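You operate a simulated robot arm through the tools that you are given. There is no shell and no other tool.

You run a simulated robot arm. Do the job below in one go: nothing can be reset, and whatever is moved stays where it is left.

## Task
Rain is blowing in: shut and lock the small clear window, then wipe up the wet patch.
Fine: use the white pad and put it back. What is to be rubbed or washed off counts as gone when no trace of it is left.
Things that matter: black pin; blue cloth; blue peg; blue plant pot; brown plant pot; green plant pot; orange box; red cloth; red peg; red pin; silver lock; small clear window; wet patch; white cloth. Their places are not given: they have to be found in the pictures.

Only the result counts: the job must be done as asked and must still hold three seconds after the hand-in. Knocking over, shifting, dropping, spilling or breaking anything else fails it.

## Robot
A 7-joint arm with a two-finger parallel gripper, fixed in place. Base frame: the origin is at the foot of the arm, x ahead of it, y to its left, z up; the work surface is at about z = 800. Readings come in mm, degrees, newtons and seconds.
With the tool pointing down near the work surface it reaches from about 340 to 780 mm from the base axis. Its first joint turns from -166.0 to 166.0 degrees. Payload 3.91 kg.
The TCP is the grasp point between the finger pads, 30 mm short of the fingertips. In the tool frame z runs along the fingers and y along their closing line. Largest opening 110 mm; finger width 20, thickness 10; the body of the gripper, 48 by 112 mm, starts 55 mm behind the TCP.
Orientation is that of the tool frame in the base frame, as [roll, pitch, yaw] about the fixed x, y, z axes, in that order (R = Rz(yaw) Ry(pitch) Rx(roll)). With the fingers straight down and closing along the base's y, the tool's x points along the base's -x, its y along +y and its z along -z.

## Interface
- The arm moves only by the tool step_arm. Its argument "steps" is a list of rows, each an object (a shift or turn left out is 0, a gripper value left out holds the last) with "translation": the shift along the tool's x, y, z in mm, a list of three; "angular": the turn, a rotation vector about the tool's x, y, z in degrees, a list of three; "grip": the opening, from 0 (shut) to 1 (fully open). In form: [{"translation": [x, y, z], "angular": [ax, ay, az], "grip": grip}, ...]. A call has 1 to 20 rows; each row is the pose to reach, as a shift and turn from the pose commanded when the call began, along the tool's axes at that moment. Rows are played at 5 a second. More than 50 mm and 8.6 degrees between two rows, or a gripper value outside its range, and nothing of the call is played. A pose out of reach is approached as far as the arm can. The call stops where the force on the tool passes 40 N (or 10 N more than at its start, if that is more) or the arm is blocked; 0.2 s more then pass. The fingers move at their own pace (about 153 mm/s each) and stop on an object; they squeeze with about 23 N. The grip force told is the motor's: it shows also when the fingers shut on nothing. Time passes only in rows, and 0.2 s behind the last, so rows that repeat a pose let the fingers close. The reply holds the time, the measured pose of the TCP, the force on the tool along the base axes, the opening and the grip force, in the units named above and with some noise, with the torque about the TCP (base axes, N m) and any sound that the robot's microphone picked up.
- Cameras (640 x 400 px; columns grow to the right, rows downward): "scene" is fixed at [50.4, 649.8, 1546.7]; the picture's right is [0.81, 0.59, 0.00], its down [0.57, -0.78, -0.26] and it looks along [-0.15, 0.21, -0.97] (base axes); focal length 214 px, centre (320, 200). "wrist" rides on the gripper at [77, 7, -114] in the tool frame; the picture's right is [-0.09, 1.00, 0.00], its down [-0.80, -0.07, -0.59] and it looks along [-0.59, -0.05, 0.80] (tool axes); focal length 270 px, centre (320, 200).
- grab_frame(camera): a new picture of that camera. No time passes.
- move_column(by): slides the trunk up (or, below 0, down) by that many mm; the arm rides with it, the base frame stays. It gives what a move gives, with no picture.
- pixel_to_xyz(camera, pixels): for up to 12 pixels [column, row] of the newest picture of that camera ("zoom" is the newest enlarged one), the place [x, y, z] in the base frame of the surface seen there, good to about 2 mm. No time passes.
- enlarge(camera, box): a new picture of the part [left, top, right, bottom] of that camera's present view, enlarged. No time passes.
- sign_off(): hands the job in; it is judged then, once.

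Open the gripper and draw the arm clear of the work before you hand the job in, unless the task says otherwise.

The tools are called after "Call:" by a JSON object that holds its "op" and its "data". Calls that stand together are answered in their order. step_arm: Moves the arm, as the interface text tells. Its arguments: {"type":"object","properties":{"steps":{"type":"array","items":{"type":"object","properties":{"translation":{"type":"array","items":{"type":"number"}},"angular":{"type":"array","items":{"type":"number"}},"grip":{"type":"number"}}}}},"required":["steps"]} The other tools are called the same way: move_column (by) slides the trunk up or down; grab_frame (camera) takes a picture; pixel_to_xyz (camera, pixels) gives the place of the surface under pixels of a picture; enlarge (camera, box) takes an enlarged picture of a part of a camera's view; sign_off () hands the job in.

At the start:

```text
t: 0.0
tool_pos: [343.8, 257.4, 1291.9]
orientation: [179.9, 0.0, 180.0]
wrist_force: [1.0, 0.8, 0.4]
wrist_torque: [0.01, -0.02, -0.02]
grip_width: 109.9
grasp_force: 0.1
trunk travel left (down, up): [-575.0, 35.0]
```

scene: 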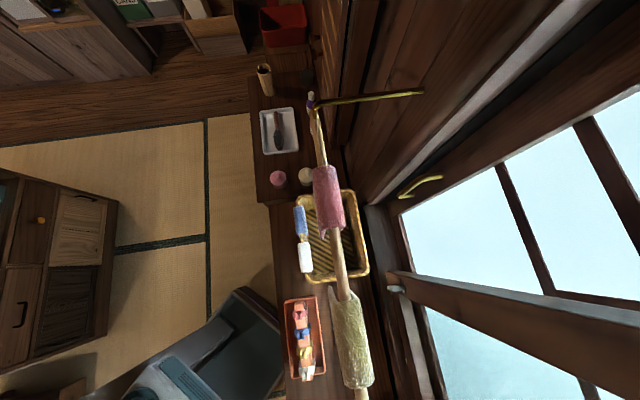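
wrist: 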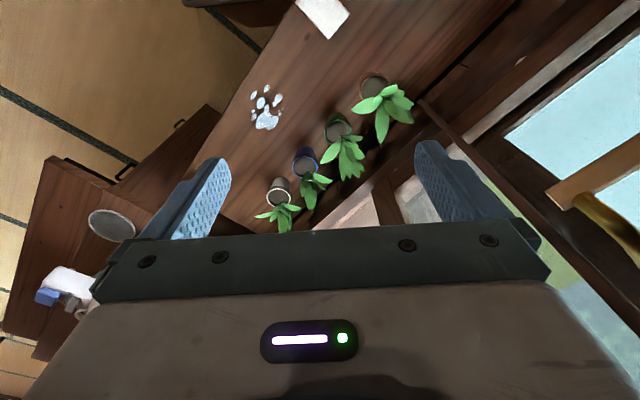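

The scene view shows a rod with rolled cloths, a basket, and a big window on the right; the wrist view shows four plant pots and a wet patch at (266,108). I'll look closer at both views first.

Call:
{"op": "enlarge", "data": {"camera": "wrist", "box": [200, 0, 520, 200]}}

Call:
{"op": "enlarge", "data": {"camera": "wrist", "box": [0, 150, 240, 300]}}

Call:
{"op": "enlarge", "data": {"camera": "scene", "box": [220, 60, 460, 210]}}

Call:
{"op": "enlarge", "data": {"camera": "scene", "box": [220, 180, 572, 400]}}

```text
2.00 times, centred on (360, 100) of wrist
```

zoom: 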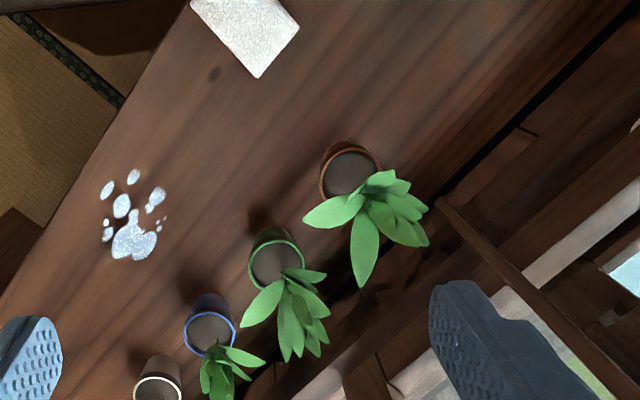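

```text
2.67 times, centred on (120, 225) of wrist
```

zoom: 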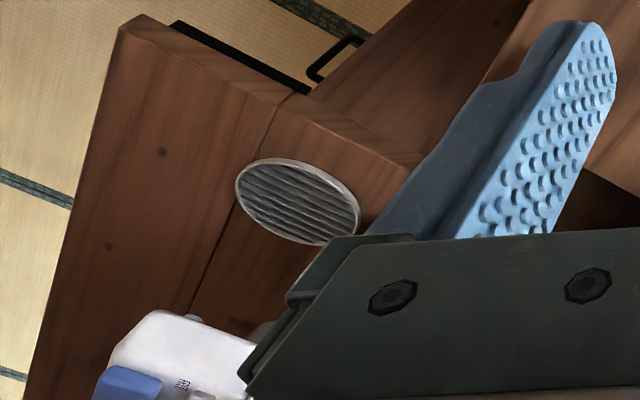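

```text
2.67 times, centred on (340, 135) of scene
```

zoom: 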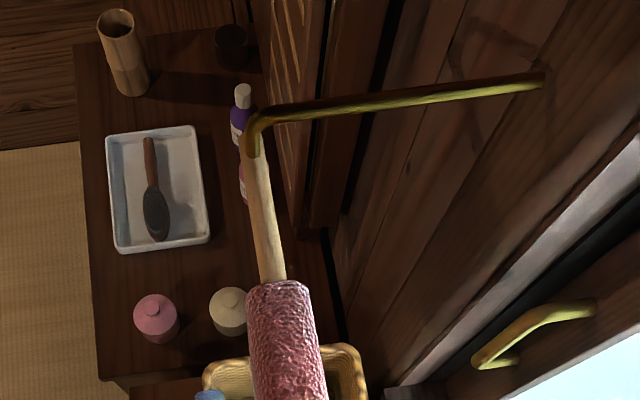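

```text
1.82 times, centred on (396, 290) of scene
```

zoom: 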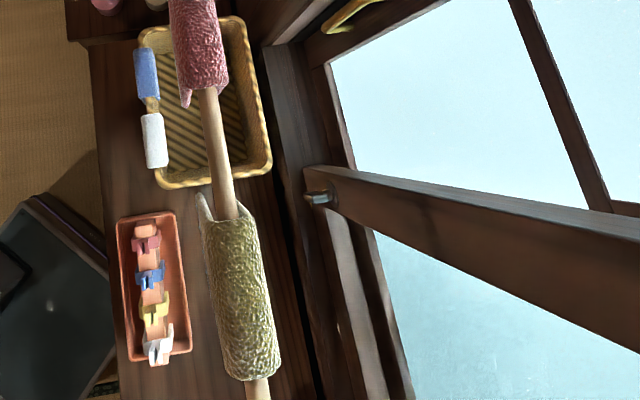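

The pots sit along a window wall, and the white pad is at (325,12) of the wrist view. I'll get coordinates of main features in both cameras.

Call:
{"op": "pixel_to_xyz", "data": {"camera": "wrist", "pixels": [[266, 120], [325, 12], [376, 90], [338, 132], [304, 165], [279, 198], [112, 225], [60, 290], [380, 215], [432, 110], [600, 160], [600, 220]]}}

Call:
{"op": "pixel_to_xyz", "data": {"camera": "scene", "pixels": [[265, 80], [279, 135], [312, 98], [410, 93], [420, 183], [394, 289], [327, 200], [302, 220], [305, 258], [300, 340], [350, 340], [500, 310]]}}

```text
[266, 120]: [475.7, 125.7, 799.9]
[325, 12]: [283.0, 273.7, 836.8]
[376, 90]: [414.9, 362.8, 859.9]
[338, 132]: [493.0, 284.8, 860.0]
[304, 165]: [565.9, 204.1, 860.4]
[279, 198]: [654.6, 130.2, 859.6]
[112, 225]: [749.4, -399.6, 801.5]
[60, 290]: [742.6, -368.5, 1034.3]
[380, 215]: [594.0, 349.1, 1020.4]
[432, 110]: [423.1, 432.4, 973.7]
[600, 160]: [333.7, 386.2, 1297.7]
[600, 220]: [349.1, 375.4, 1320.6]
```

```text
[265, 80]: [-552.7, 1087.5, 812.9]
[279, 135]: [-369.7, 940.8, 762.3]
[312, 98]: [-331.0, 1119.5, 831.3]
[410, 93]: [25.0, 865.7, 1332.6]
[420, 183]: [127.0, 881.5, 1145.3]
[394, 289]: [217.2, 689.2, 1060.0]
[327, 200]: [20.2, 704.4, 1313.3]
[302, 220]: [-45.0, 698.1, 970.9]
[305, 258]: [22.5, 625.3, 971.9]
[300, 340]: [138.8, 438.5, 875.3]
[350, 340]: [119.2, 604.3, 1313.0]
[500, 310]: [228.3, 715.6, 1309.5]
```

The rod at z≈1313 runs along x+y≈724 close to the gripper, so I'll back away from the wall and turn the wrist camera to face it.

Call:
{"op": "step_arm", "data": {"steps": [{"translation": [20, -20, 0]}, {"translation": [40, -40, 0]}, {"translation": [60, -60, 0], "angular": [0, 0, -8]}, {"translation": [80, -80, 0], "angular": [0, 0, -16]}, {"translation": [80, -100, 0], "angular": [0, 0, -24]}, {"translation": [80, -120, 0], "angular": [0, 0, -32]}, {"translation": [80, -130, 0], "angular": [0, 0, -40]}, {"translation": [80, -130, 0], "angular": [0, 0, -45]}]}}

Call:
{"op": "grab_frame", "data": {"camera": "wrist"}}

```text
t: 1.8
tool_pos: [263.1, 128.3, 1292.8]
orientation: [180.0, 0.0, -134.8]
wrist_force: [0.6, -0.8, -0.9]
wrist_torque: [-0.01, 0.02, -0.01]
grip_width: 110.3
grasp_force: 0.1
trunk travel left (down, up): [-575.0, 35.0]
```

```text
taken
```

wrist: 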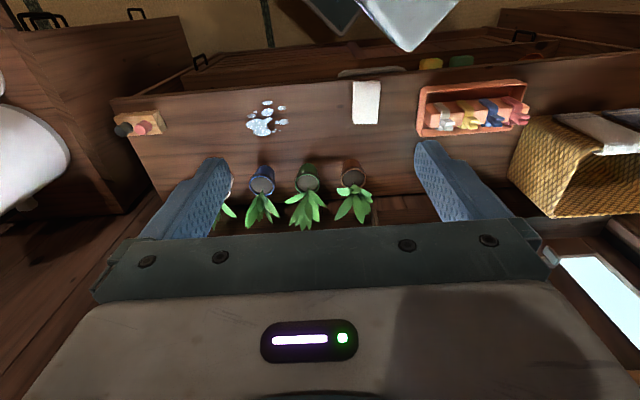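

The view now shows pins in a block at (140,124), orange box at (472,108), white pad at (366,102). I'll tilt the tool up to see the wall.

Call:
{"op": "step_arm", "data": {"steps": [{"angular": [0, -8, 0]}, {"angular": [0, -16, 0]}, {"angular": [0, -24, 0]}, {"angular": [0, -32, 0]}, {"angular": [0, -40, 0]}]}}

Call:
{"op": "grab_frame", "data": {"camera": "wrist"}}

Call:
{"op": "grab_frame", "data": {"camera": "scene"}}

```text
t: 3.0
tool_pos: [270.8, 129.6, 1284.4]
orientation: [178.9, 37.7, -136.0]
wrist_force: [-0.2, 0.2, -0.1]
wrist_torque: [0.0, -0.01, -0.01]
grip_width: 109.7
grasp_force: 0.1
trunk travel left (down, up): [-575.0, 35.0]
```

```text
taken
```

wrist: 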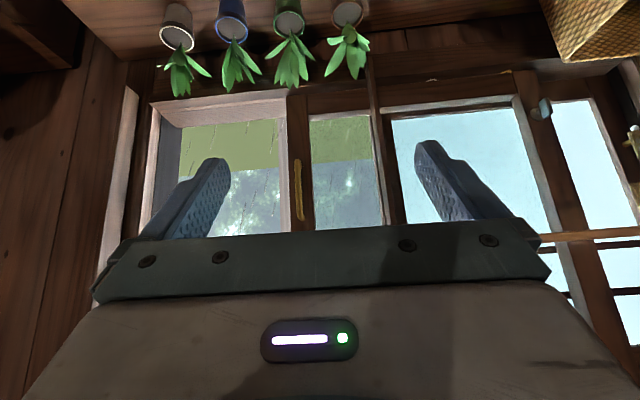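

```text
taken
```

scene: 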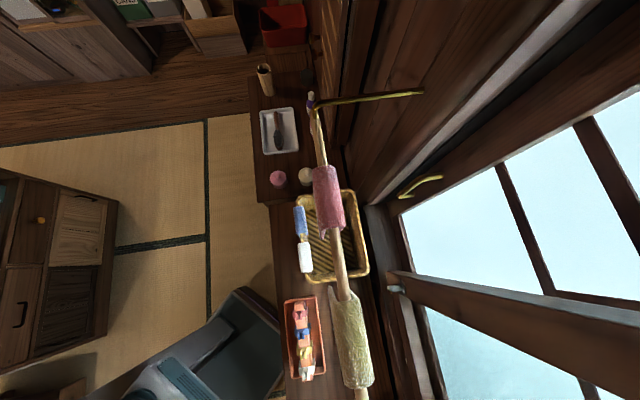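

The window sash with brass handle at (298,190) and openings are visible. I'll enlarge this region and read coordinates.

Call:
{"op": "enlarge", "data": {"camera": "wrist", "box": [90, 60, 410, 260]}}

Call:
{"op": "enlarge", "data": {"camera": "wrist", "box": [380, 50, 640, 212]}}

Call:
{"op": "pixel_to_xyz", "data": {"camera": "wrist", "pixels": [[298, 190], [303, 110], [296, 150], [308, 200], [345, 170], [375, 130], [220, 140], [165, 130], [140, 180], [541, 108], [385, 200], [455, 150]]}}

```text
2.00 times, centred on (250, 160) of wrist
```

zoom: 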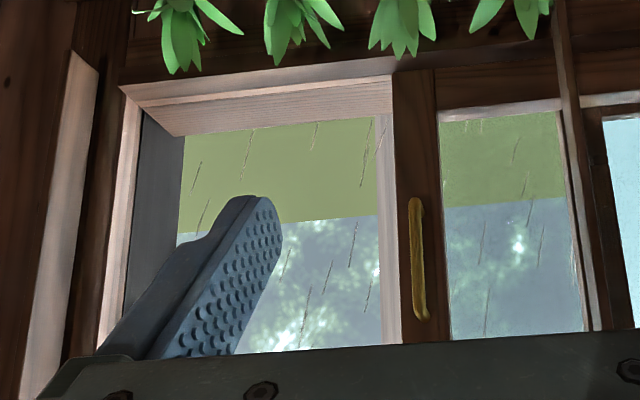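

```text
2.46 times, centred on (510, 131) of wrist
```

zoom: 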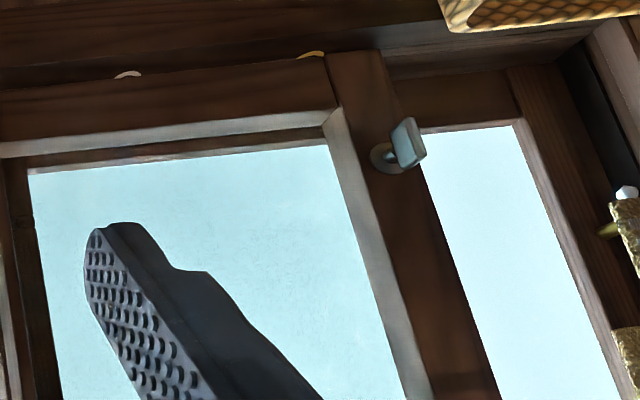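

```text
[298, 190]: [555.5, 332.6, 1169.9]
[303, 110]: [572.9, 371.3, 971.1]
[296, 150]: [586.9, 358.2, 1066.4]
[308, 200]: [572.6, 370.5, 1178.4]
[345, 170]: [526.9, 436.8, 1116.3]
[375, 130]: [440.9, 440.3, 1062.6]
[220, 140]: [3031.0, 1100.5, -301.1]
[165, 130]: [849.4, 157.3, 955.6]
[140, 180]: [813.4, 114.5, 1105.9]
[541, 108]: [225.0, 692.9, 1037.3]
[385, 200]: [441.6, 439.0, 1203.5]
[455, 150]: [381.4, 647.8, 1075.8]
```

The clear sash (brass handle, stile at about (573,371)) slides along the wall; the opening runs to a jamb near (849,157). I'll move right and down with a bit more tilt to see the jamb and any lock.

Call:
{"op": "step_arm", "data": {"steps": [{"translation": [15, -35, 20]}, {"translation": [30, -70, 40]}, {"translation": [45, -105, 55], "angular": [0, -5, 0]}, {"translation": [64, -150, 77], "angular": [0, -12, 0]}, {"translation": [64, -150, 77], "angular": [0, -12, 0]}]}}

Call:
{"op": "grab_frame", "data": {"camera": "wrist"}}

```text
refused: row 4 steps farther than a row can; nothing moved
```

```text
taken
```

wrist: 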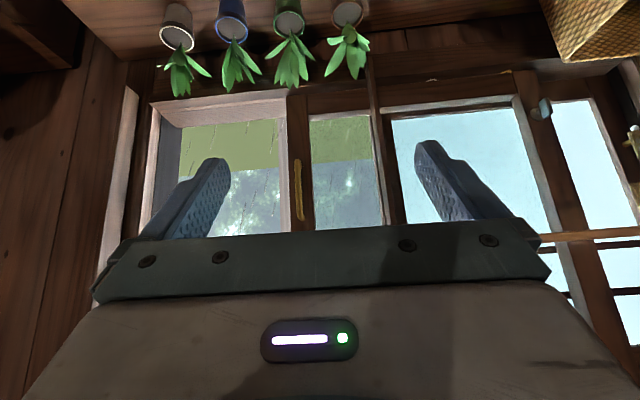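

The call was refused because a row was too large, so I repeat it with smaller rows.

Call:
{"op": "step_arm", "data": {"steps": [{"translation": [13, -30, 16]}, {"translation": [26, -60, 31], "angular": [0, -3, 0]}, {"translation": [39, -90, 46], "angular": [0, -6, 0]}, {"translation": [52, -120, 62], "angular": [0, -9, 0]}, {"translation": [64, -150, 77], "angular": [0, -12, 0]}, {"translation": [64, -150, 77], "angular": [0, -12, 0]}]}}

Call:
{"op": "grab_frame", "data": {"camera": "wrist"}}

```text
t: 4.4
tool_pos: [369.9, 22.3, 1190.4]
orientation: [-179.9, 52.0, -134.9]
wrist_force: [-0.3, -0.1, -0.2]
wrist_torque: [0.03, 0.02, 0.02]
grip_width: 109.9
grasp_force: 0.1
trunk travel left (down, up): [-575.0, 35.0]
```

```text
taken
```

wrist: 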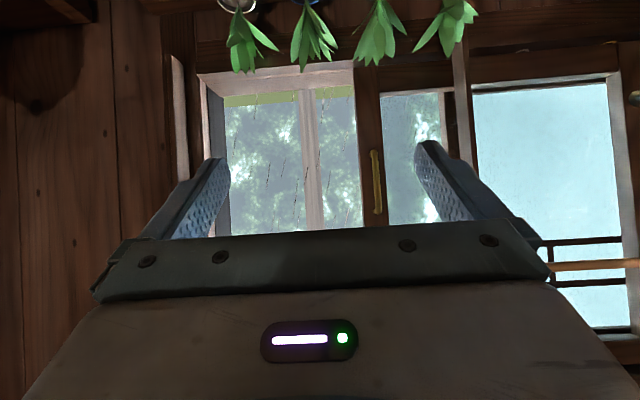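

A further vertical post shows at (310,150) beyond the opening. I'll enlarge and measure.

Call:
{"op": "enlarge", "data": {"camera": "wrist", "box": [150, 40, 470, 240]}}

Call:
{"op": "pixel_to_xyz", "data": {"camera": "wrist", "pixels": [[309, 150], [297, 150], [290, 75], [335, 150], [270, 130], [377, 185], [366, 120], [395, 120], [447, 120], [462, 120], [212, 120], [195, 130]]}}

```text
2.00 times, centred on (310, 140) of wrist
```

zoom: 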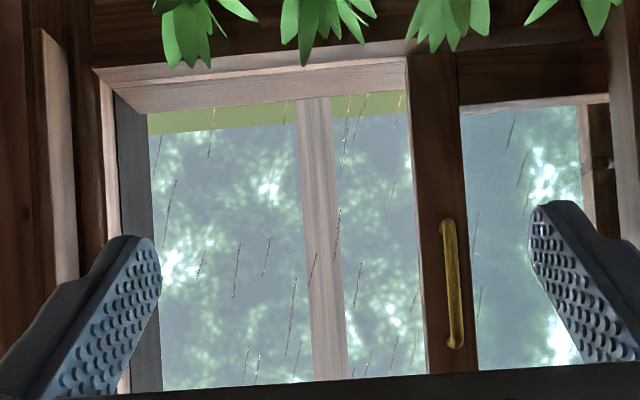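

```text
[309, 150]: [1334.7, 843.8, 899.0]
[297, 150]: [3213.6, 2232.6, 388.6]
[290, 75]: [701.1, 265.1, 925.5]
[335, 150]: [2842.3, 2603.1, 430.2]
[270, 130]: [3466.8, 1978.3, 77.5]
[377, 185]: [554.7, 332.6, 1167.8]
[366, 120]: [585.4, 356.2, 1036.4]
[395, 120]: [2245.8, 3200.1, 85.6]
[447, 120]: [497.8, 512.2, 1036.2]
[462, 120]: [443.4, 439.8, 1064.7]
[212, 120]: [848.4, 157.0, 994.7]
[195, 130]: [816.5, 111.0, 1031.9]
```

The far post is outdoors; the sash stile's edge is at u≈162 along the wall and must travel ~320 mm to the jamb. Next I'll slide left to inspect the silver lock near (225,693,1037).

Call:
{"op": "step_arm", "data": {"steps": [{"translation": [0, 45, 0]}, {"translation": [0, 90, 0]}, {"translation": [0, 135, 0]}, {"translation": [0, 180, 0]}, {"translation": [0, 225, 0]}, {"translation": [0, 270, 0]}, {"translation": [0, 315, 0]}, {"translation": [0, 360, 0]}, {"translation": [0, 400, 0]}, {"translation": [0, 400, 0]}]}}

Call:
{"op": "grab_frame", "data": {"camera": "wrist"}}

Call:
{"op": "grab_frame", "data": {"camera": "scene"}}

```text
t: 5.9
tool_pos: [178.7, 265.9, 1209.3]
orientation: [175.3, 41.3, -134.5]
wrist_force: [0.5, 0.5, -0.5]
wrist_torque: [0.0, 0.05, 0.02]
grip_width: 110.2
grasp_force: 0.1
out of reach, approached as far as the arm can: row 1, 2, 3, 4, 5, 6, 7
trunk travel left (down, up): [-575.0, 35.0]
stopped in row 7: the arm was blocked; the commanded pose is now the measured one
```

```text
taken
```

wrist: 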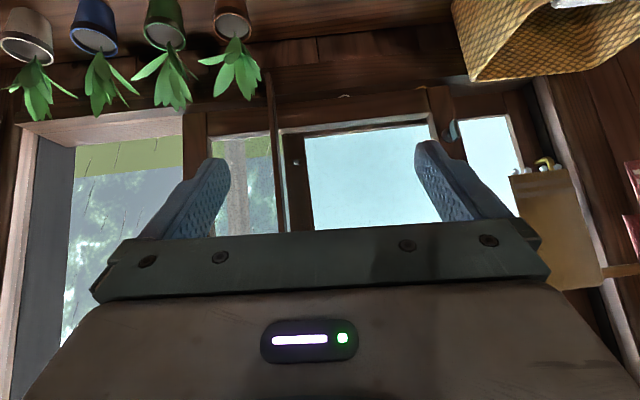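

```text
taken
```

scene: 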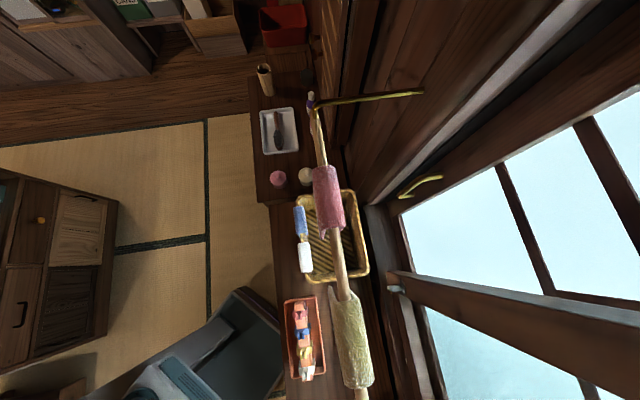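

The arm stopped near its limits. I'll enlarge this view: silver lock at (450,130), something with hooks at (545,165), a small item on the post at (297,162).

Call:
{"op": "enlarge", "data": {"camera": "wrist", "box": [400, 60, 640, 210]}}

Call:
{"op": "enlarge", "data": {"camera": "wrist", "box": [170, 80, 410, 230]}}

Call:
{"op": "pixel_to_xyz", "data": {"camera": "wrist", "pixels": [[297, 162], [450, 130], [545, 165], [525, 170], [560, 200], [345, 96], [280, 180], [300, 200], [250, 150], [196, 150], [440, 100], [445, 160]]}}

```text
2.67 times, centred on (520, 135) of wrist
```

zoom: 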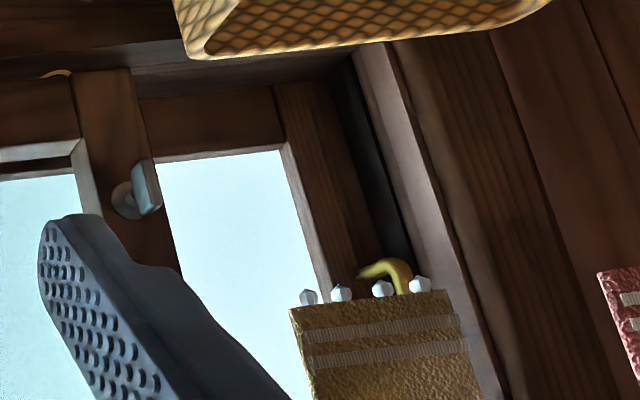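

```text
2.67 times, centred on (290, 155) of wrist
```

zoom: 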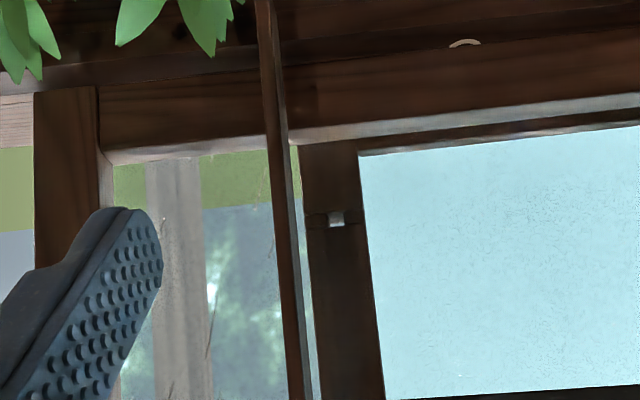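

```text
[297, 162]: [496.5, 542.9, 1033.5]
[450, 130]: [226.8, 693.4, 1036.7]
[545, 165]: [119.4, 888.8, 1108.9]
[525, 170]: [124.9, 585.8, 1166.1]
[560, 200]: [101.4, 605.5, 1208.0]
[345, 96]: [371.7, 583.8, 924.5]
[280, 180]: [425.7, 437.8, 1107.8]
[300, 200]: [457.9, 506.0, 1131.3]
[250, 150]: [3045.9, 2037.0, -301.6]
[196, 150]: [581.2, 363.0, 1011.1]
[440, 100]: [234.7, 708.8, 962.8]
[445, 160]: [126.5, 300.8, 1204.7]
```

The layout is clear now: the front (clear) sash spans from the brass-handle stile to the stile with the silver lock; a keeper for it sits on the rear sash at (496,543,1033). I'll move back right to measure the jamb, side wall and handle.

Call:
{"op": "step_arm", "data": {"steps": [{"translation": [0, -40, 0]}, {"translation": [0, -80, 0]}, {"translation": [0, -120, 0]}, {"translation": [0, -160, 0], "angular": [0, -4, 0]}, {"translation": [0, -200, 0], "angular": [0, -9, 0]}, {"translation": [0, -240, 0], "angular": [0, -15, 0]}, {"translation": [0, -270, 0], "angular": [0, -20, 0]}, {"translation": [0, -270, 0], "angular": [0, -25, 0]}]}}

Call:
{"op": "grab_frame", "data": {"camera": "wrist"}}

```text
t: 7.7
tool_pos: [403.3, 77.2, 1213.1]
orientation: [171.6, 66.9, -139.3]
wrist_force: [-0.1, 0.2, -0.2]
wrist_torque: [0.01, -0.04, 0.02]
grip_width: 110.0
grasp_force: 0.1
out of reach, approached as far as the arm can: row 1, 2, 3, 4, 5, 6, 7, 8
trunk travel left (down, up): [-575.0, 35.0]
```

```text
taken
```

wrist: 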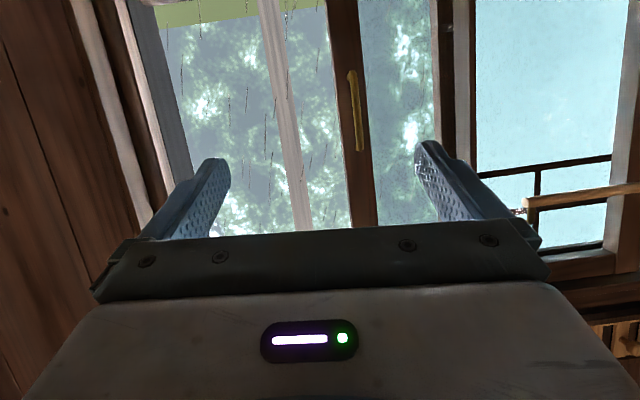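

Call:
{"op": "pixel_to_xyz", "data": {"camera": "wrist", "pixels": [[351, 80], [355, 110], [360, 145], [345, 60], [172, 90], [150, 100], [130, 100], [100, 60], [60, 100], [20, 150], [440, 80], [462, 80]]}}

Call:
{"op": "enlarge", "data": {"camera": "wrist", "box": [0, 0, 240, 150]}}

Call:
{"op": "enlarge", "data": {"camera": "wrist", "box": [320, 20, 560, 170]}}

```text
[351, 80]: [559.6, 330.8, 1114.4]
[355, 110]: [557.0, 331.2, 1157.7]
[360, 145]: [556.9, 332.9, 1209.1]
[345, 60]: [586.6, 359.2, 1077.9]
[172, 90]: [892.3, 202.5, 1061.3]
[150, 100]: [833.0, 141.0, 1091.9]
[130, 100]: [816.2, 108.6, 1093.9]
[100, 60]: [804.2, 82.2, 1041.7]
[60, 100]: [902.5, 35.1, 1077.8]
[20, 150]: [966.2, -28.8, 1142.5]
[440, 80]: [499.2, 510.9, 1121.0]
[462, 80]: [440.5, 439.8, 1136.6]
```

```text
2.67 times, centred on (120, 75) of wrist
```

zoom: 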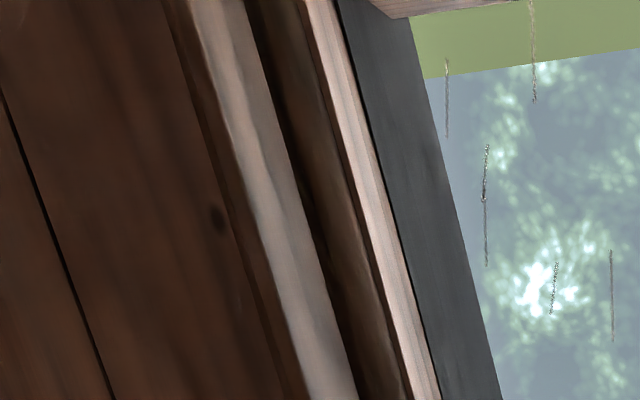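

```text
2.67 times, centred on (440, 95) of wrist
```

zoom: 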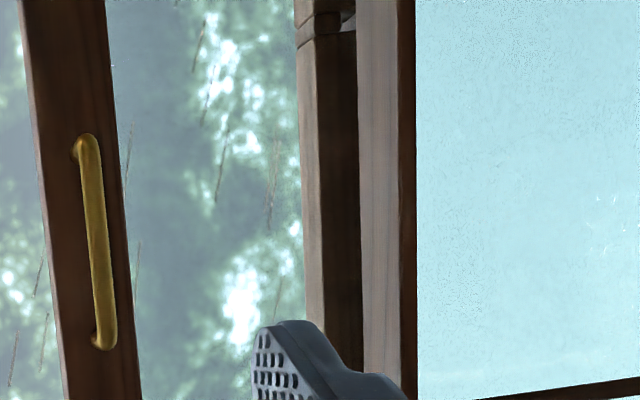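

The wall beyond the jamb is flat (n≈663), so there is no side wall to hit. The handle is at about (557,331), z 1100–1220; I'll approach it with the tool horizontal, pointing at the window, stopping well short.

Call:
{"op": "step_arm", "data": {"steps": [{"translation": [-4, 11, 30], "angular": [0.8, -4.6, -0.5]}, {"translation": [-7, 22, 60], "angular": [1.6, -9.2, -1.0]}, {"translation": [-11, 33, 90], "angular": [2.4, -13.8, -1.5]}, {"translation": [-15, 44, 120], "angular": [3.2, -18.4, -2.0]}, {"translation": [-18, 55, 150], "angular": [4.0, -23, -2.5]}, {"translation": [-18, 55, 150], "angular": [4.0, -23, -2.5]}]}}

Call:
{"op": "grab_frame", "data": {"camera": "wrist"}}

```text
t: 9.1
tool_pos: [471.3, 229.3, 1178.2]
orientation: [107.3, 89.9, 152.3]
wrist_force: [0.7, -0.1, -0.6]
wrist_torque: [-0.01, 0.02, -0.01]
grip_width: 109.9
grasp_force: 0.0
out of reach, approached as far as the arm can: row 1, 2, 3, 4, 5, 6
trunk travel left (down, up): [-575.0, 35.0]
```

```text
taken
```

wrist: 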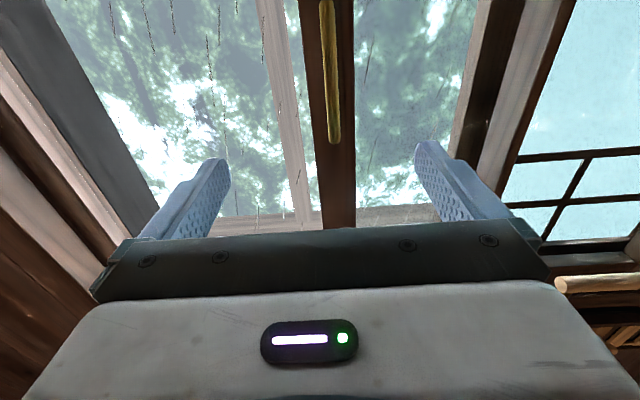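

The tool is now horizontal facing the window (u=171, n=495), handle visible at (330,70). I'll move onto the handle and close on it.

Call:
{"op": "step_arm", "data": {"steps": [{"translation": [20, 11, 0], "grip": 0.7}, {"translation": [20, 11, 45]}, {"translation": [20, 11, 90]}, {"translation": [20, 11, 128]}, {"translation": [20, 11, 128], "grip": 0}, {"translation": [20, 11, 128], "grip": 0}, {"translation": [20, 11, 128], "grip": 0}]}}

Call:
{"op": "grab_frame", "data": {"camera": "wrist"}}

```text
t: 10.7
tool_pos: [552.4, 328.3, 1157.5]
orientation: [146.5, 89.9, -168.5]
wrist_force: [3.1, 2.0, -0.5]
wrist_torque: [0.04, -0.08, 0.01]
grip_width: 11.7
grasp_force: 45.3
out of reach, approached as far as the arm can: row 1
trunk travel left (down, up): [-575.0, 35.0]
```

```text
taken
```

wrist: 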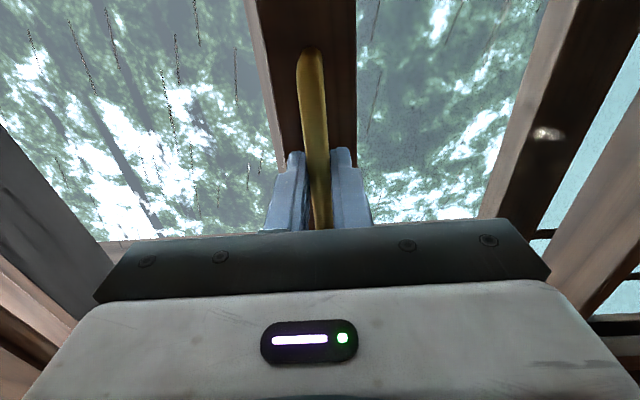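

The handle is gripped (11.7 mm). I'll slide the window along +u (tool −y), first a short way as a test.

Call:
{"op": "step_arm", "data": {"steps": [{"translation": [0, -20, 0], "grip": 0}, {"translation": [0, -40, 0]}, {"translation": [0, -60, 0]}, {"translation": [0, -80, 0]}]}}

Call:
{"op": "grab_frame", "data": {"camera": "scene"}}

```text
t: 11.7
tool_pos: [614.5, 267.9, 1157.9]
orientation: [151.9, 89.9, -163.6]
wrist_force: [12.7, 6.5, 4.4]
wrist_torque: [-0.56, 0.36, -0.01]
grip_width: 11.6
grasp_force: 44.8
trunk travel left (down, up): [-575.0, 35.0]
```

```text
taken
```

scene: 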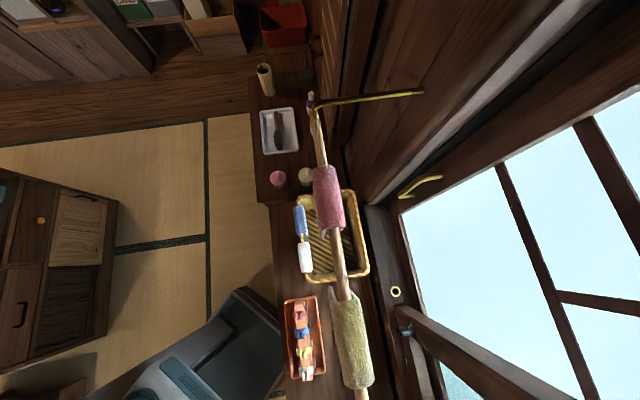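

The lock moved with the sash (now at (405,330) in the scene) so it slides; a ring shows at (396,291). I'll keep sliding.

Call:
{"op": "step_arm", "data": {"steps": [{"translation": [0, -25, -1]}, {"translation": [0, -50, -2]}, {"translation": [0, -75, -3]}, {"translation": [0, -100, -3]}, {"translation": [0, -125, -3]}, {"translation": [0, -150, -3]}, {"translation": [0, -170, -3]}]}}

Call:
{"op": "grab_frame", "data": {"camera": "wrist"}}

```text
t: 12.7
tool_pos: [681.9, 198.8, 1157.5]
orientation: [-14.7, 89.7, 30.0]
wrist_force: [26.3, 15.9, 5.1]
wrist_torque: [0.76, -0.49, -0.06]
grip_width: 11.9
grasp_force: 45.4
trunk travel left (down, up): [-575.0, 35.0]
stopped in row 5: the force on the tool passed its limit at 41 N (the readings are from after the stop); the commanded pose is now the measured one
```

```text
taken
```

wrist: 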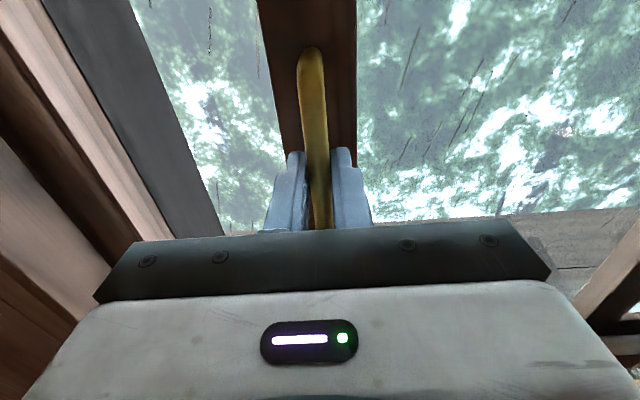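

The sash itself drags little (~7 N along u); the stop came from pulling inward. I'll push a few mm outward while continuing to slide.

Call:
{"op": "step_arm", "data": {"steps": [{"translation": [0, -5, 3]}, {"translation": [0, -25, 3.5]}, {"translation": [0, -50, 4]}, {"translation": [0, -75, 4]}, {"translation": [0, -95, 4.5]}]}}

Call:
{"op": "grab_frame", "data": {"camera": "wrist"}}

```text
t: 13.9
tool_pos: [750.6, 130.0, 1157.4]
orientation: [6.2, 89.8, 50.8]
wrist_force: [4.0, -5.0, -2.7]
wrist_torque: [0.06, -0.04, -0.27]
grip_width: 11.4
grasp_force: 45.2
trunk travel left (down, up): [-575.0, 35.0]
```

```text
taken
```

wrist: 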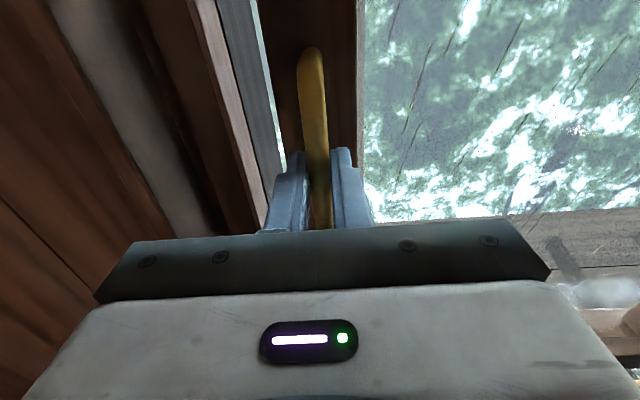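

Nearly shut; a small gap at (265,100) remains. I continue slowly until it meets the jamb.

Call:
{"op": "step_arm", "data": {"steps": [{"translation": [0, -8, 0.5]}, {"translation": [0, -16, 0.5]}, {"translation": [0, -24, 0.5]}, {"translation": [0, -32, 0.5]}, {"translation": [0, -40, 0.5]}]}}

Call:
{"op": "grab_frame", "data": {"camera": "wrist"}}

Call:
{"op": "grab_frame", "data": {"camera": "scene"}}

```text
t: 15.1
tool_pos: [767.2, 113.2, 1157.5]
orientation: [-55.3, 89.9, -9.7]
wrist_force: [-21.5, -1.9, 2.0]
wrist_torque: [-0.71, 0.69, 0.23]
grip_width: 11.9
grasp_force: 45.4
trunk travel left (down, up): [-575.0, 35.0]
stopped in row 5: the force on the tool passed its limit at 44 N (the readings are from after the stop); the commanded pose is now the measured one
```

```text
taken
```

wrist: 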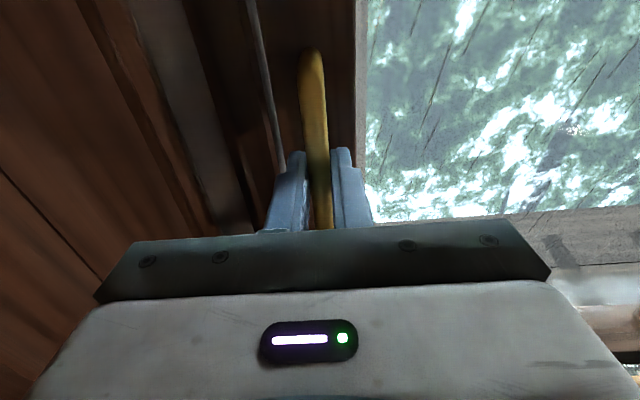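

```text
taken
```

scene: 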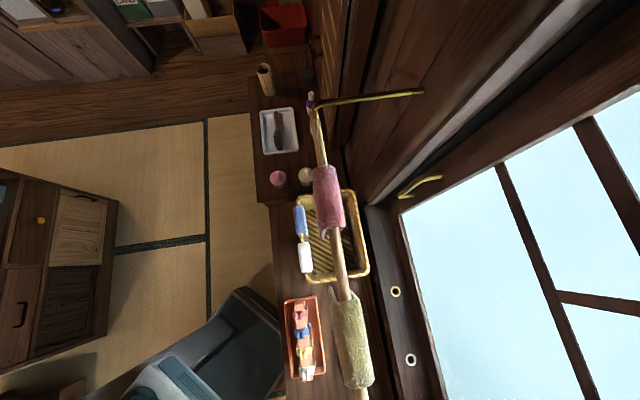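

The sash hit the jamb after 304 mm of travel. I'll check the gap strip at (265,90) and the two rings at (396,291) and (411,360) in the scene.

Call:
{"op": "enlarge", "data": {"camera": "wrist", "box": [180, 0, 400, 138]}}

Call:
{"op": "enlarge", "data": {"camera": "scene", "box": [340, 270, 500, 400]}}

Call:
{"op": "pixel_to_xyz", "data": {"camera": "scene", "pixels": [[396, 291], [411, 360], [401, 291], [390, 320], [415, 385]]}}

Call:
{"op": "pixel_to_xyz", "data": {"camera": "wrist", "pixels": [[270, 100], [260, 60], [285, 60], [240, 100], [250, 60], [340, 60]]}}

```text
2.90 times, centred on (290, 69) of wrist
```

zoom: 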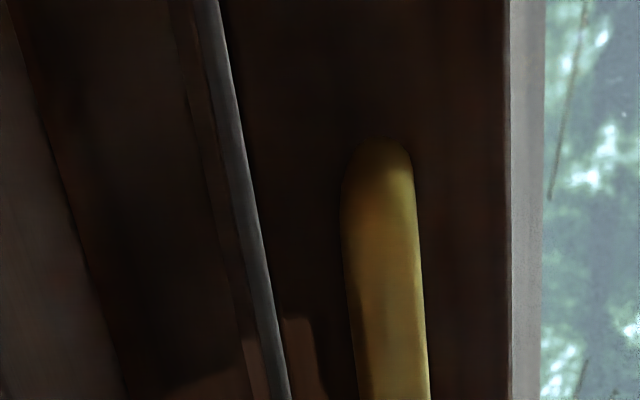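

```text
3.08 times, centred on (420, 335) of scene
```

zoom: 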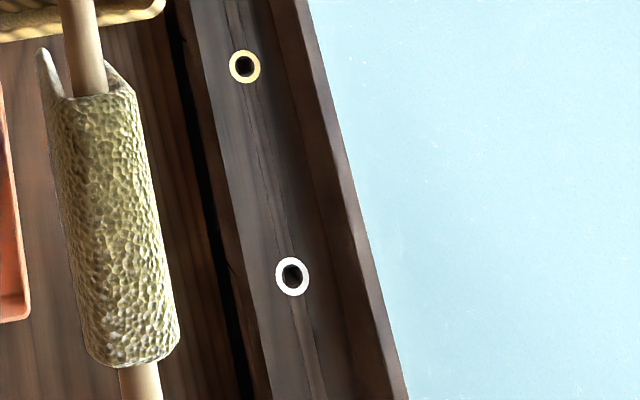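

```text
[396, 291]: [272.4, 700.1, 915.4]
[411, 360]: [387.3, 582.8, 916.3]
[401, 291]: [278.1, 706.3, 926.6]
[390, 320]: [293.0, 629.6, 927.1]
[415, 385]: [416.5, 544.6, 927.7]
```

```text
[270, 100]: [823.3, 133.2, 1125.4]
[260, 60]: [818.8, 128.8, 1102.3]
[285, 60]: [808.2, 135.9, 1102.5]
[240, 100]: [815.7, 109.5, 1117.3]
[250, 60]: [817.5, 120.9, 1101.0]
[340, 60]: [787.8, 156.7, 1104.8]
```

The stile sits against the jamb reveal (u≈488). I'll release with a small opening (to stay clear of the trim) and retreat, then look at the lock.

Call:
{"op": "step_arm", "data": {"steps": [{"translation": [0, 0, 0], "grip": 0.24}, {"translation": [0, 0, 0], "grip": 0.24}, {"translation": [0, 0, -40]}, {"translation": [0, 0, -80]}, {"translation": [0, 30, -120]}, {"translation": [0, 70, -150]}, {"translation": [0, 110, -150]}, {"translation": [0, 150, -150]}]}}

Call:
{"op": "grab_frame", "data": {"camera": "wrist"}}

```text
t: 16.9
tool_pos: [558.2, 110.3, 1157.0]
orientation: [-5.1, 90.0, 40.2]
wrist_force: [-0.5, -0.1, 0.5]
wrist_torque: [0.01, 0.02, -0.04]
grip_width: 26.5
grasp_force: 0.1
trunk travel left (down, up): [-575.0, 35.0]
```

```text
taken
```

wrist: 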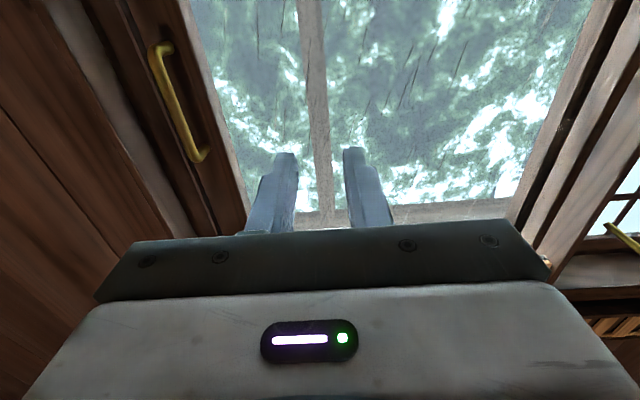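

Handle visible at (175,90), sash stays shut. Now I move left and tilt down to look at the lock, expected near u≈-27, z≈1036.

Call:
{"op": "step_arm", "data": {"steps": [{"translation": [4, 40, -20], "angular": [0, 3, 0]}, {"translation": [8, 80, -40], "angular": [0, 6, 0]}, {"translation": [12, 120, -60], "angular": [0, 9, 0]}, {"translation": [16, 160, -80], "angular": [0, 12, 0]}, {"translation": [20, 200, -93], "angular": [0, 16, 0]}, {"translation": [24, 240, -93], "angular": [0, 20, 0]}, {"translation": [28, 280, -93], "angular": [0, 24, 0]}, {"translation": [32, 320, -93], "angular": [0, 28, 0]}, {"translation": [37, 367, -93], "angular": [0, 30, 0]}, {"translation": [37, 367, -93], "angular": [0, 30, 0]}]}}

Call:
{"op": "grab_frame", "data": {"camera": "wrist"}}

```text
t: 19.1
tool_pos: [247.9, 368.4, 1160.9]
orientation: [-180.0, 59.9, -134.7]
wrist_force: [0.7, 0.0, -0.2]
wrist_torque: [-0.02, 0.01, 0.02]
grip_width: 26.4
grasp_force: 0.0
out of reach, approached as far as the arm can: row 2, 3, 4, 5, 6, 7, 8, 9, 10
trunk travel left (down, up): [-575.0, 35.0]
```

```text
taken
```

wrist: 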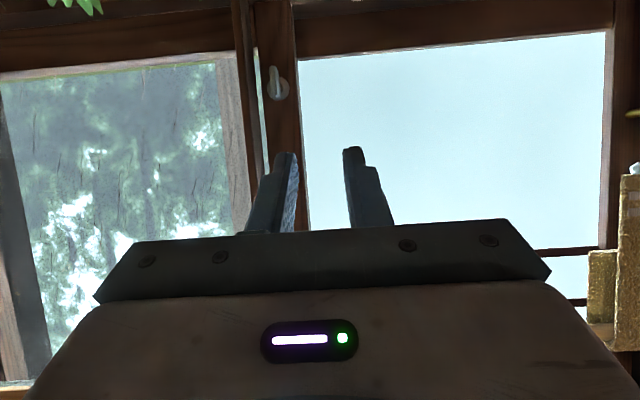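

The lock is visible at (278,85), just left of the bar. Enlarging it and reading coordinates.

Call:
{"op": "enlarge", "data": {"camera": "wrist", "box": [220, 40, 340, 115]}}

Call:
{"op": "pixel_to_xyz", "data": {"camera": "wrist", "pixels": [[276, 72], [277, 82], [279, 92], [285, 92], [268, 90], [285, 120], [245, 80], [240, 80], [258, 80], [290, 60], [240, 110], [615, 90]]}}

```text
5.33 times, centred on (280, 78) of wrist
```

zoom: 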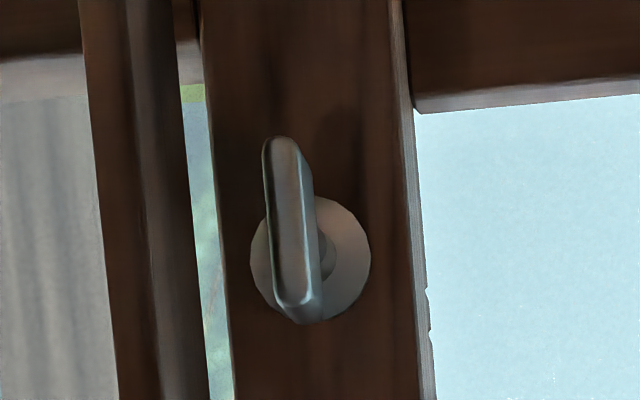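

```text
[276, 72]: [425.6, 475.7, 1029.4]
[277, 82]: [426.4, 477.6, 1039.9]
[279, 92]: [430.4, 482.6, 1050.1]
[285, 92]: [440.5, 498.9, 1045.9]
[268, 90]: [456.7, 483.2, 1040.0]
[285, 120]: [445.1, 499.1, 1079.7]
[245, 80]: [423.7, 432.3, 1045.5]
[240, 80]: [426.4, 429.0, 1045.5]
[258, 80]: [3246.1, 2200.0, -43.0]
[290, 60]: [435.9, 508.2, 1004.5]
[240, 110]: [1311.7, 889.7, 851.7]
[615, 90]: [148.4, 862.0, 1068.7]
```

The lock's thumb-turn lever hangs mostly vertical on a round plate. I'll measure its extents in the enlarged view.

Call:
{"op": "pixel_to_xyz", "data": {"camera": "zoom", "pixels": [[282, 145], [280, 180], [285, 230], [292, 290], [300, 315], [264, 200], [305, 200], [345, 210], [366, 255], [350, 300], [256, 255], [328, 255]]}}

```text
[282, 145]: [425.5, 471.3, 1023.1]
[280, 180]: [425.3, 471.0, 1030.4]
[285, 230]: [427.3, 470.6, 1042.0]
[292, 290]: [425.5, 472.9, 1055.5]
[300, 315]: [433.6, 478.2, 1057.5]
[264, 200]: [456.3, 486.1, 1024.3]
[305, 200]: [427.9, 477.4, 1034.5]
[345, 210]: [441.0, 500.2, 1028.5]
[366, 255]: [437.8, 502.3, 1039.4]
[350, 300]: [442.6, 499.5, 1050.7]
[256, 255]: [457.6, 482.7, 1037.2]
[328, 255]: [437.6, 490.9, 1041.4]
```

The lever is symmetric about a pivot near u=-32, z=1040, with the bar at u≈-9 to its right, so I'll push it from the free left side with closed fingers. First I check the leaf heights near there since the camera hangs below the gripper.

Call:
{"op": "pixel_to_xyz", "data": {"camera": "wrist", "pixels": [[60, 3], [95, 5], [80, 2], [55, 1], [243, 20], [250, 60]]}}

```text
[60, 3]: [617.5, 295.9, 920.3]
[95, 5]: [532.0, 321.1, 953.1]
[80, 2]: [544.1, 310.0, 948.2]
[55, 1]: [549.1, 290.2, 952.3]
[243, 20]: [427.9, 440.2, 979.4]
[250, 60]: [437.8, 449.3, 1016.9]
```

Leaves reach z≈955 to the right (u>0), so I'll keep a ~72° tilt so the camera stays high. Moving to a pre-position left of the lock with fingers shut.

Call:
{"op": "step_arm", "data": {"steps": [{"translation": [10, -6, 35], "angular": [0, -2.4, 0], "grip": 0}, {"translation": [21, -12, 70], "angular": [0, -4.8, 0]}, {"translation": [31, -18, 104], "angular": [0, -7.2, 0]}, {"translation": [42, -24, 139], "angular": [0, -9.6, 0]}, {"translation": [52, -30, 173], "angular": [0, -12, 0]}, {"translation": [52, -30, 173], "angular": [0, -12, 0]}]}}

Call:
{"op": "grab_frame", "data": {"camera": "wrist"}}

Call:
{"op": "grab_frame", "data": {"camera": "scene"}}

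```text
t: 20.5
tool_pos: [355.6, 437.2, 1027.2]
orientation: [179.7, 72.0, -134.8]
wrist_force: [0.8, -0.5, -0.6]
wrist_torque: [0.02, 0.02, 0.01]
grip_width: 0.0
grasp_force: 22.5
trunk travel left (down, up): [-575.0, 35.0]
```

```text
taken
```

wrist: 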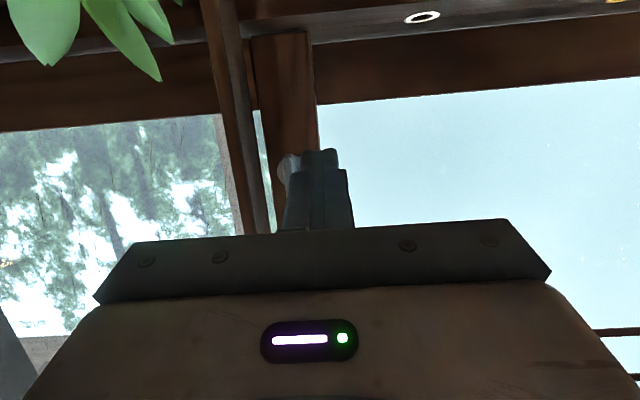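

```text
taken
```

scene: 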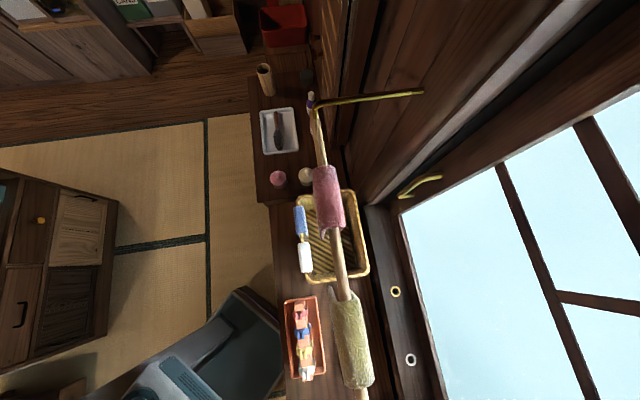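

At u=-58, n=561, z=1027. I advance 65 mm so the fingertips stand just left of the lever's lower end.

Call:
{"op": "step_arm", "data": {"steps": [{"translation": [-7, 0, 21], "grip": 0}, {"translation": [-14, 0, 42]}, {"translation": [-20, 0, 62]}, {"translation": [-20, 0, 62]}]}}

Call:
{"op": "grab_frame", "data": {"camera": "wrist"}}

```text
t: 21.5
tool_pos: [401.7, 481.5, 1026.6]
orientation: [180.0, 72.0, -134.7]
wrist_force: [-0.3, 0.5, 0.3]
wrist_torque: [-0.04, -0.02, 0.03]
grip_width: 0.2
grasp_force: 23.4
trunk travel left (down, up): [-575.0, 35.0]
```

```text
taken
```

wrist: 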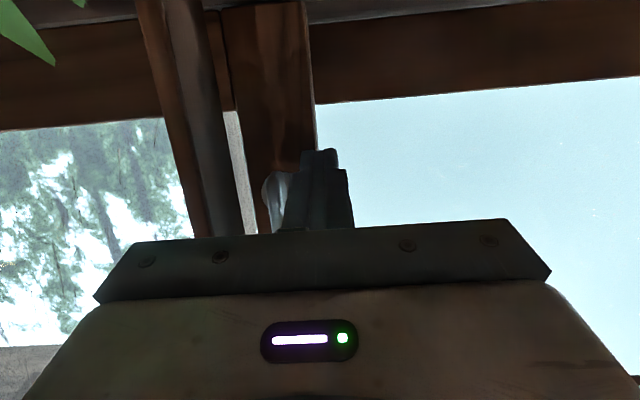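

Lever is visible just left of the fingers at (278,190). I push gently to the right (+u).

Call:
{"op": "step_arm", "data": {"steps": [{"translation": [0, -4, 0]}, {"translation": [0, -8, 0]}, {"translation": [0, -11, 0]}, {"translation": [0, -14, 0]}]}}

Call:
{"op": "grab_frame", "data": {"camera": "wrist"}}

```text
t: 22.5
tool_pos: [411.9, 472.3, 1025.5]
orientation: [180.0, 71.9, -134.5]
wrist_force: [-0.3, 2.3, -0.3]
wrist_torque: [-0.01, -0.01, 0.04]
grip_width: 0.0
grasp_force: 22.5
trunk travel left (down, up): [-575.0, 35.0]
```

```text
taken
```

wrist: 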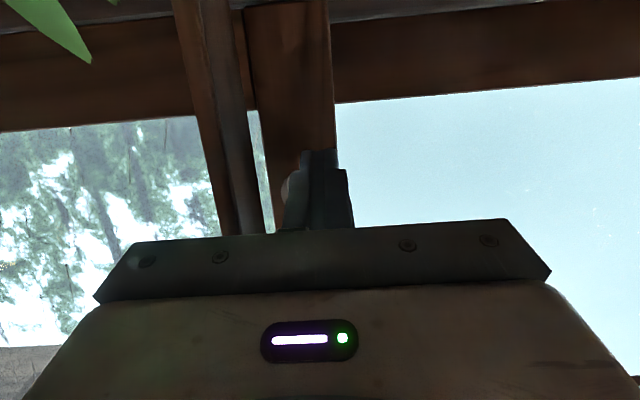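

Light contact (~2 N), the lever seems to be giving. Push a little further.

Call:
{"op": "step_arm", "data": {"steps": [{"translation": [0, -3, 0]}, {"translation": [0, -6, 0]}, {"translation": [0, -8, 0]}]}}

Call:
{"op": "enlarge", "data": {"camera": "wrist", "box": [220, 120, 380, 240]}}

```text
t: 23.3
tool_pos: [417.1, 465.3, 1026.2]
orientation: [179.9, 72.1, -134.7]
wrist_force: [-0.3, 1.4, 0.0]
wrist_torque: [0.03, -0.01, 0.0]
grip_width: 0.0
grasp_force: 23.1
trunk travel left (down, up): [-575.0, 35.0]
```

```text
3.33 times, centred on (300, 180) of wrist
```

zoom: 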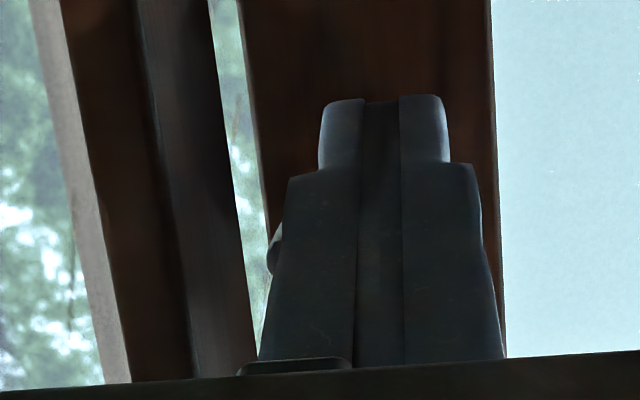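

The lever appears to be turning easily. I'll withdraw to check its angle.

Call:
{"op": "step_arm", "data": {"steps": [{"translation": [0, 4, 0]}, {"translation": [7, 4, -21]}, {"translation": [20, 20, -62]}, {"translation": [28, 50, -85]}]}}

Call:
{"op": "grab_frame", "data": {"camera": "wrist"}}

Call:
{"op": "enlarge", "data": {"camera": "wrist", "box": [180, 80, 340, 180]}}

```text
t: 24.3
tool_pos: [319.5, 439.1, 1025.6]
orientation: [-179.9, 72.0, -134.6]
wrist_force: [-0.3, 0.3, -0.1]
wrist_torque: [0.01, 0.02, -0.03]
grip_width: 0.0
grasp_force: 23.0
trunk travel left (down, up): [-575.0, 35.0]
```

```text
taken
```

wrist: 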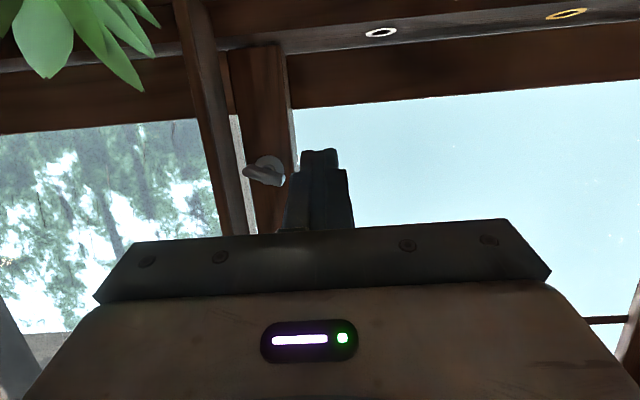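

```text
4.00 times, centred on (260, 130) of wrist
```

zoom: 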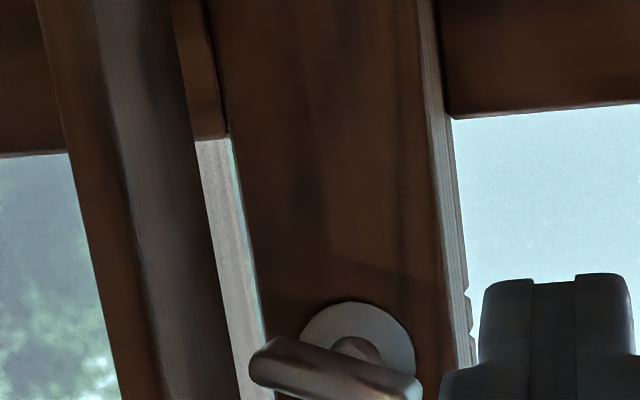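

The lever turned to nearly horizontal: ends at (248,170) and (283,180). I measure them and the plate.

Call:
{"op": "pixel_to_xyz", "data": {"camera": "wrist", "pixels": [[246, 170], [250, 172], [258, 174], [266, 177], [275, 180], [282, 183], [277, 165], [262, 158]]}}

Call:
{"op": "enlarge", "data": {"camera": "wrist", "box": [225, 145, 305, 195]}}

```text
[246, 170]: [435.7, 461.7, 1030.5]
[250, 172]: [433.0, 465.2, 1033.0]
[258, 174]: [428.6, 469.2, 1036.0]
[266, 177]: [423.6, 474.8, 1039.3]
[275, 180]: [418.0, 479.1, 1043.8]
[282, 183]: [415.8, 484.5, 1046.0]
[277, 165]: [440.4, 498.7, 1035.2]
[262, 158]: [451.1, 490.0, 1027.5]
```

```text
8.00 times, centred on (265, 170) of wrist
```

zoom: 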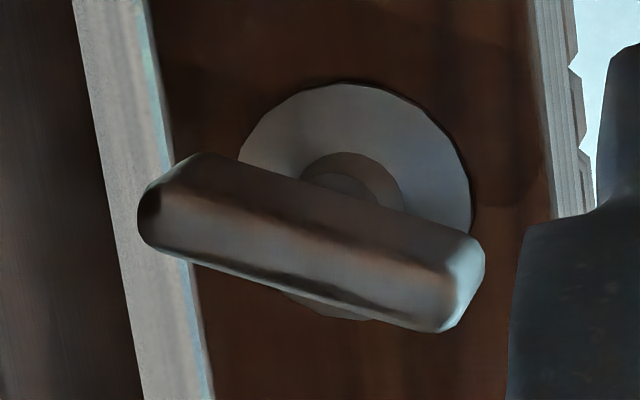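

Lever is ~63° turned (27° short of horizontal, left end high). I go up and around to press the left arm down from above.

Call:
{"op": "step_arm", "data": {"steps": [{"translation": [-28, -19, -9]}, {"translation": [-57, -38, -18.5]}, {"translation": [-71, -38, 24]}, {"translation": [-85, -38, 67]}, {"translation": [-85, -38, 67]}]}}

Call:
{"op": "grab_frame", "data": {"camera": "wrist"}}

```text
t: 25.5
tool_pos: [409.3, 473.4, 1086.7]
orientation: [-180.0, 72.0, -134.5]
wrist_force: [0.4, -0.8, -0.2]
wrist_torque: [0.02, -0.02, 0.02]
grip_width: 0.0
grasp_force: 23.3
trunk travel left (down, up): [-575.0, 35.0]
```

```text
taken
```

wrist: 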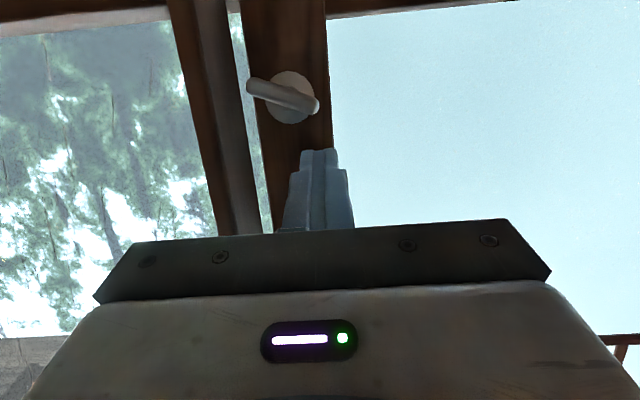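

The fingers are right above the lever's left arm (315,105). I press down in small steps.

Call:
{"op": "step_arm", "data": {"steps": [{"translation": [9.5, 0, 3.1]}, {"translation": [14.3, 0, 4.6]}, {"translation": [19, 0, 6.2]}, {"translation": [21.9, 0, 7.1]}]}}

Call:
{"op": "grab_frame", "data": {"camera": "wrist"}}

```text
t: 26.5
tool_pos: [408.1, 473.2, 1063.3]
orientation: [180.0, 72.0, -134.6]
wrist_force: [-0.2, 0.1, 0.5]
wrist_torque: [0.02, -0.02, 0.02]
grip_width: 0.0
grasp_force: 22.9
trunk travel left (down, up): [-575.0, 35.0]
```

```text
taken
```

wrist: 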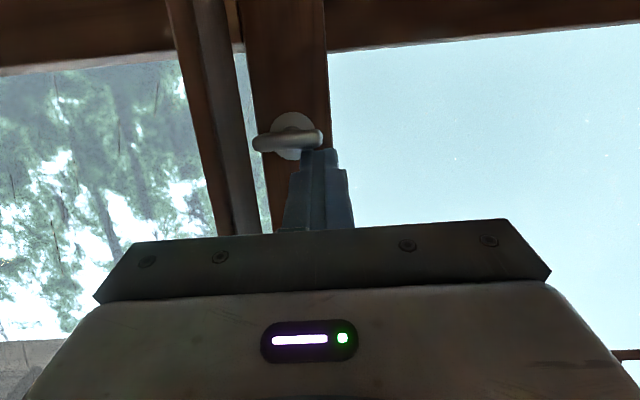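

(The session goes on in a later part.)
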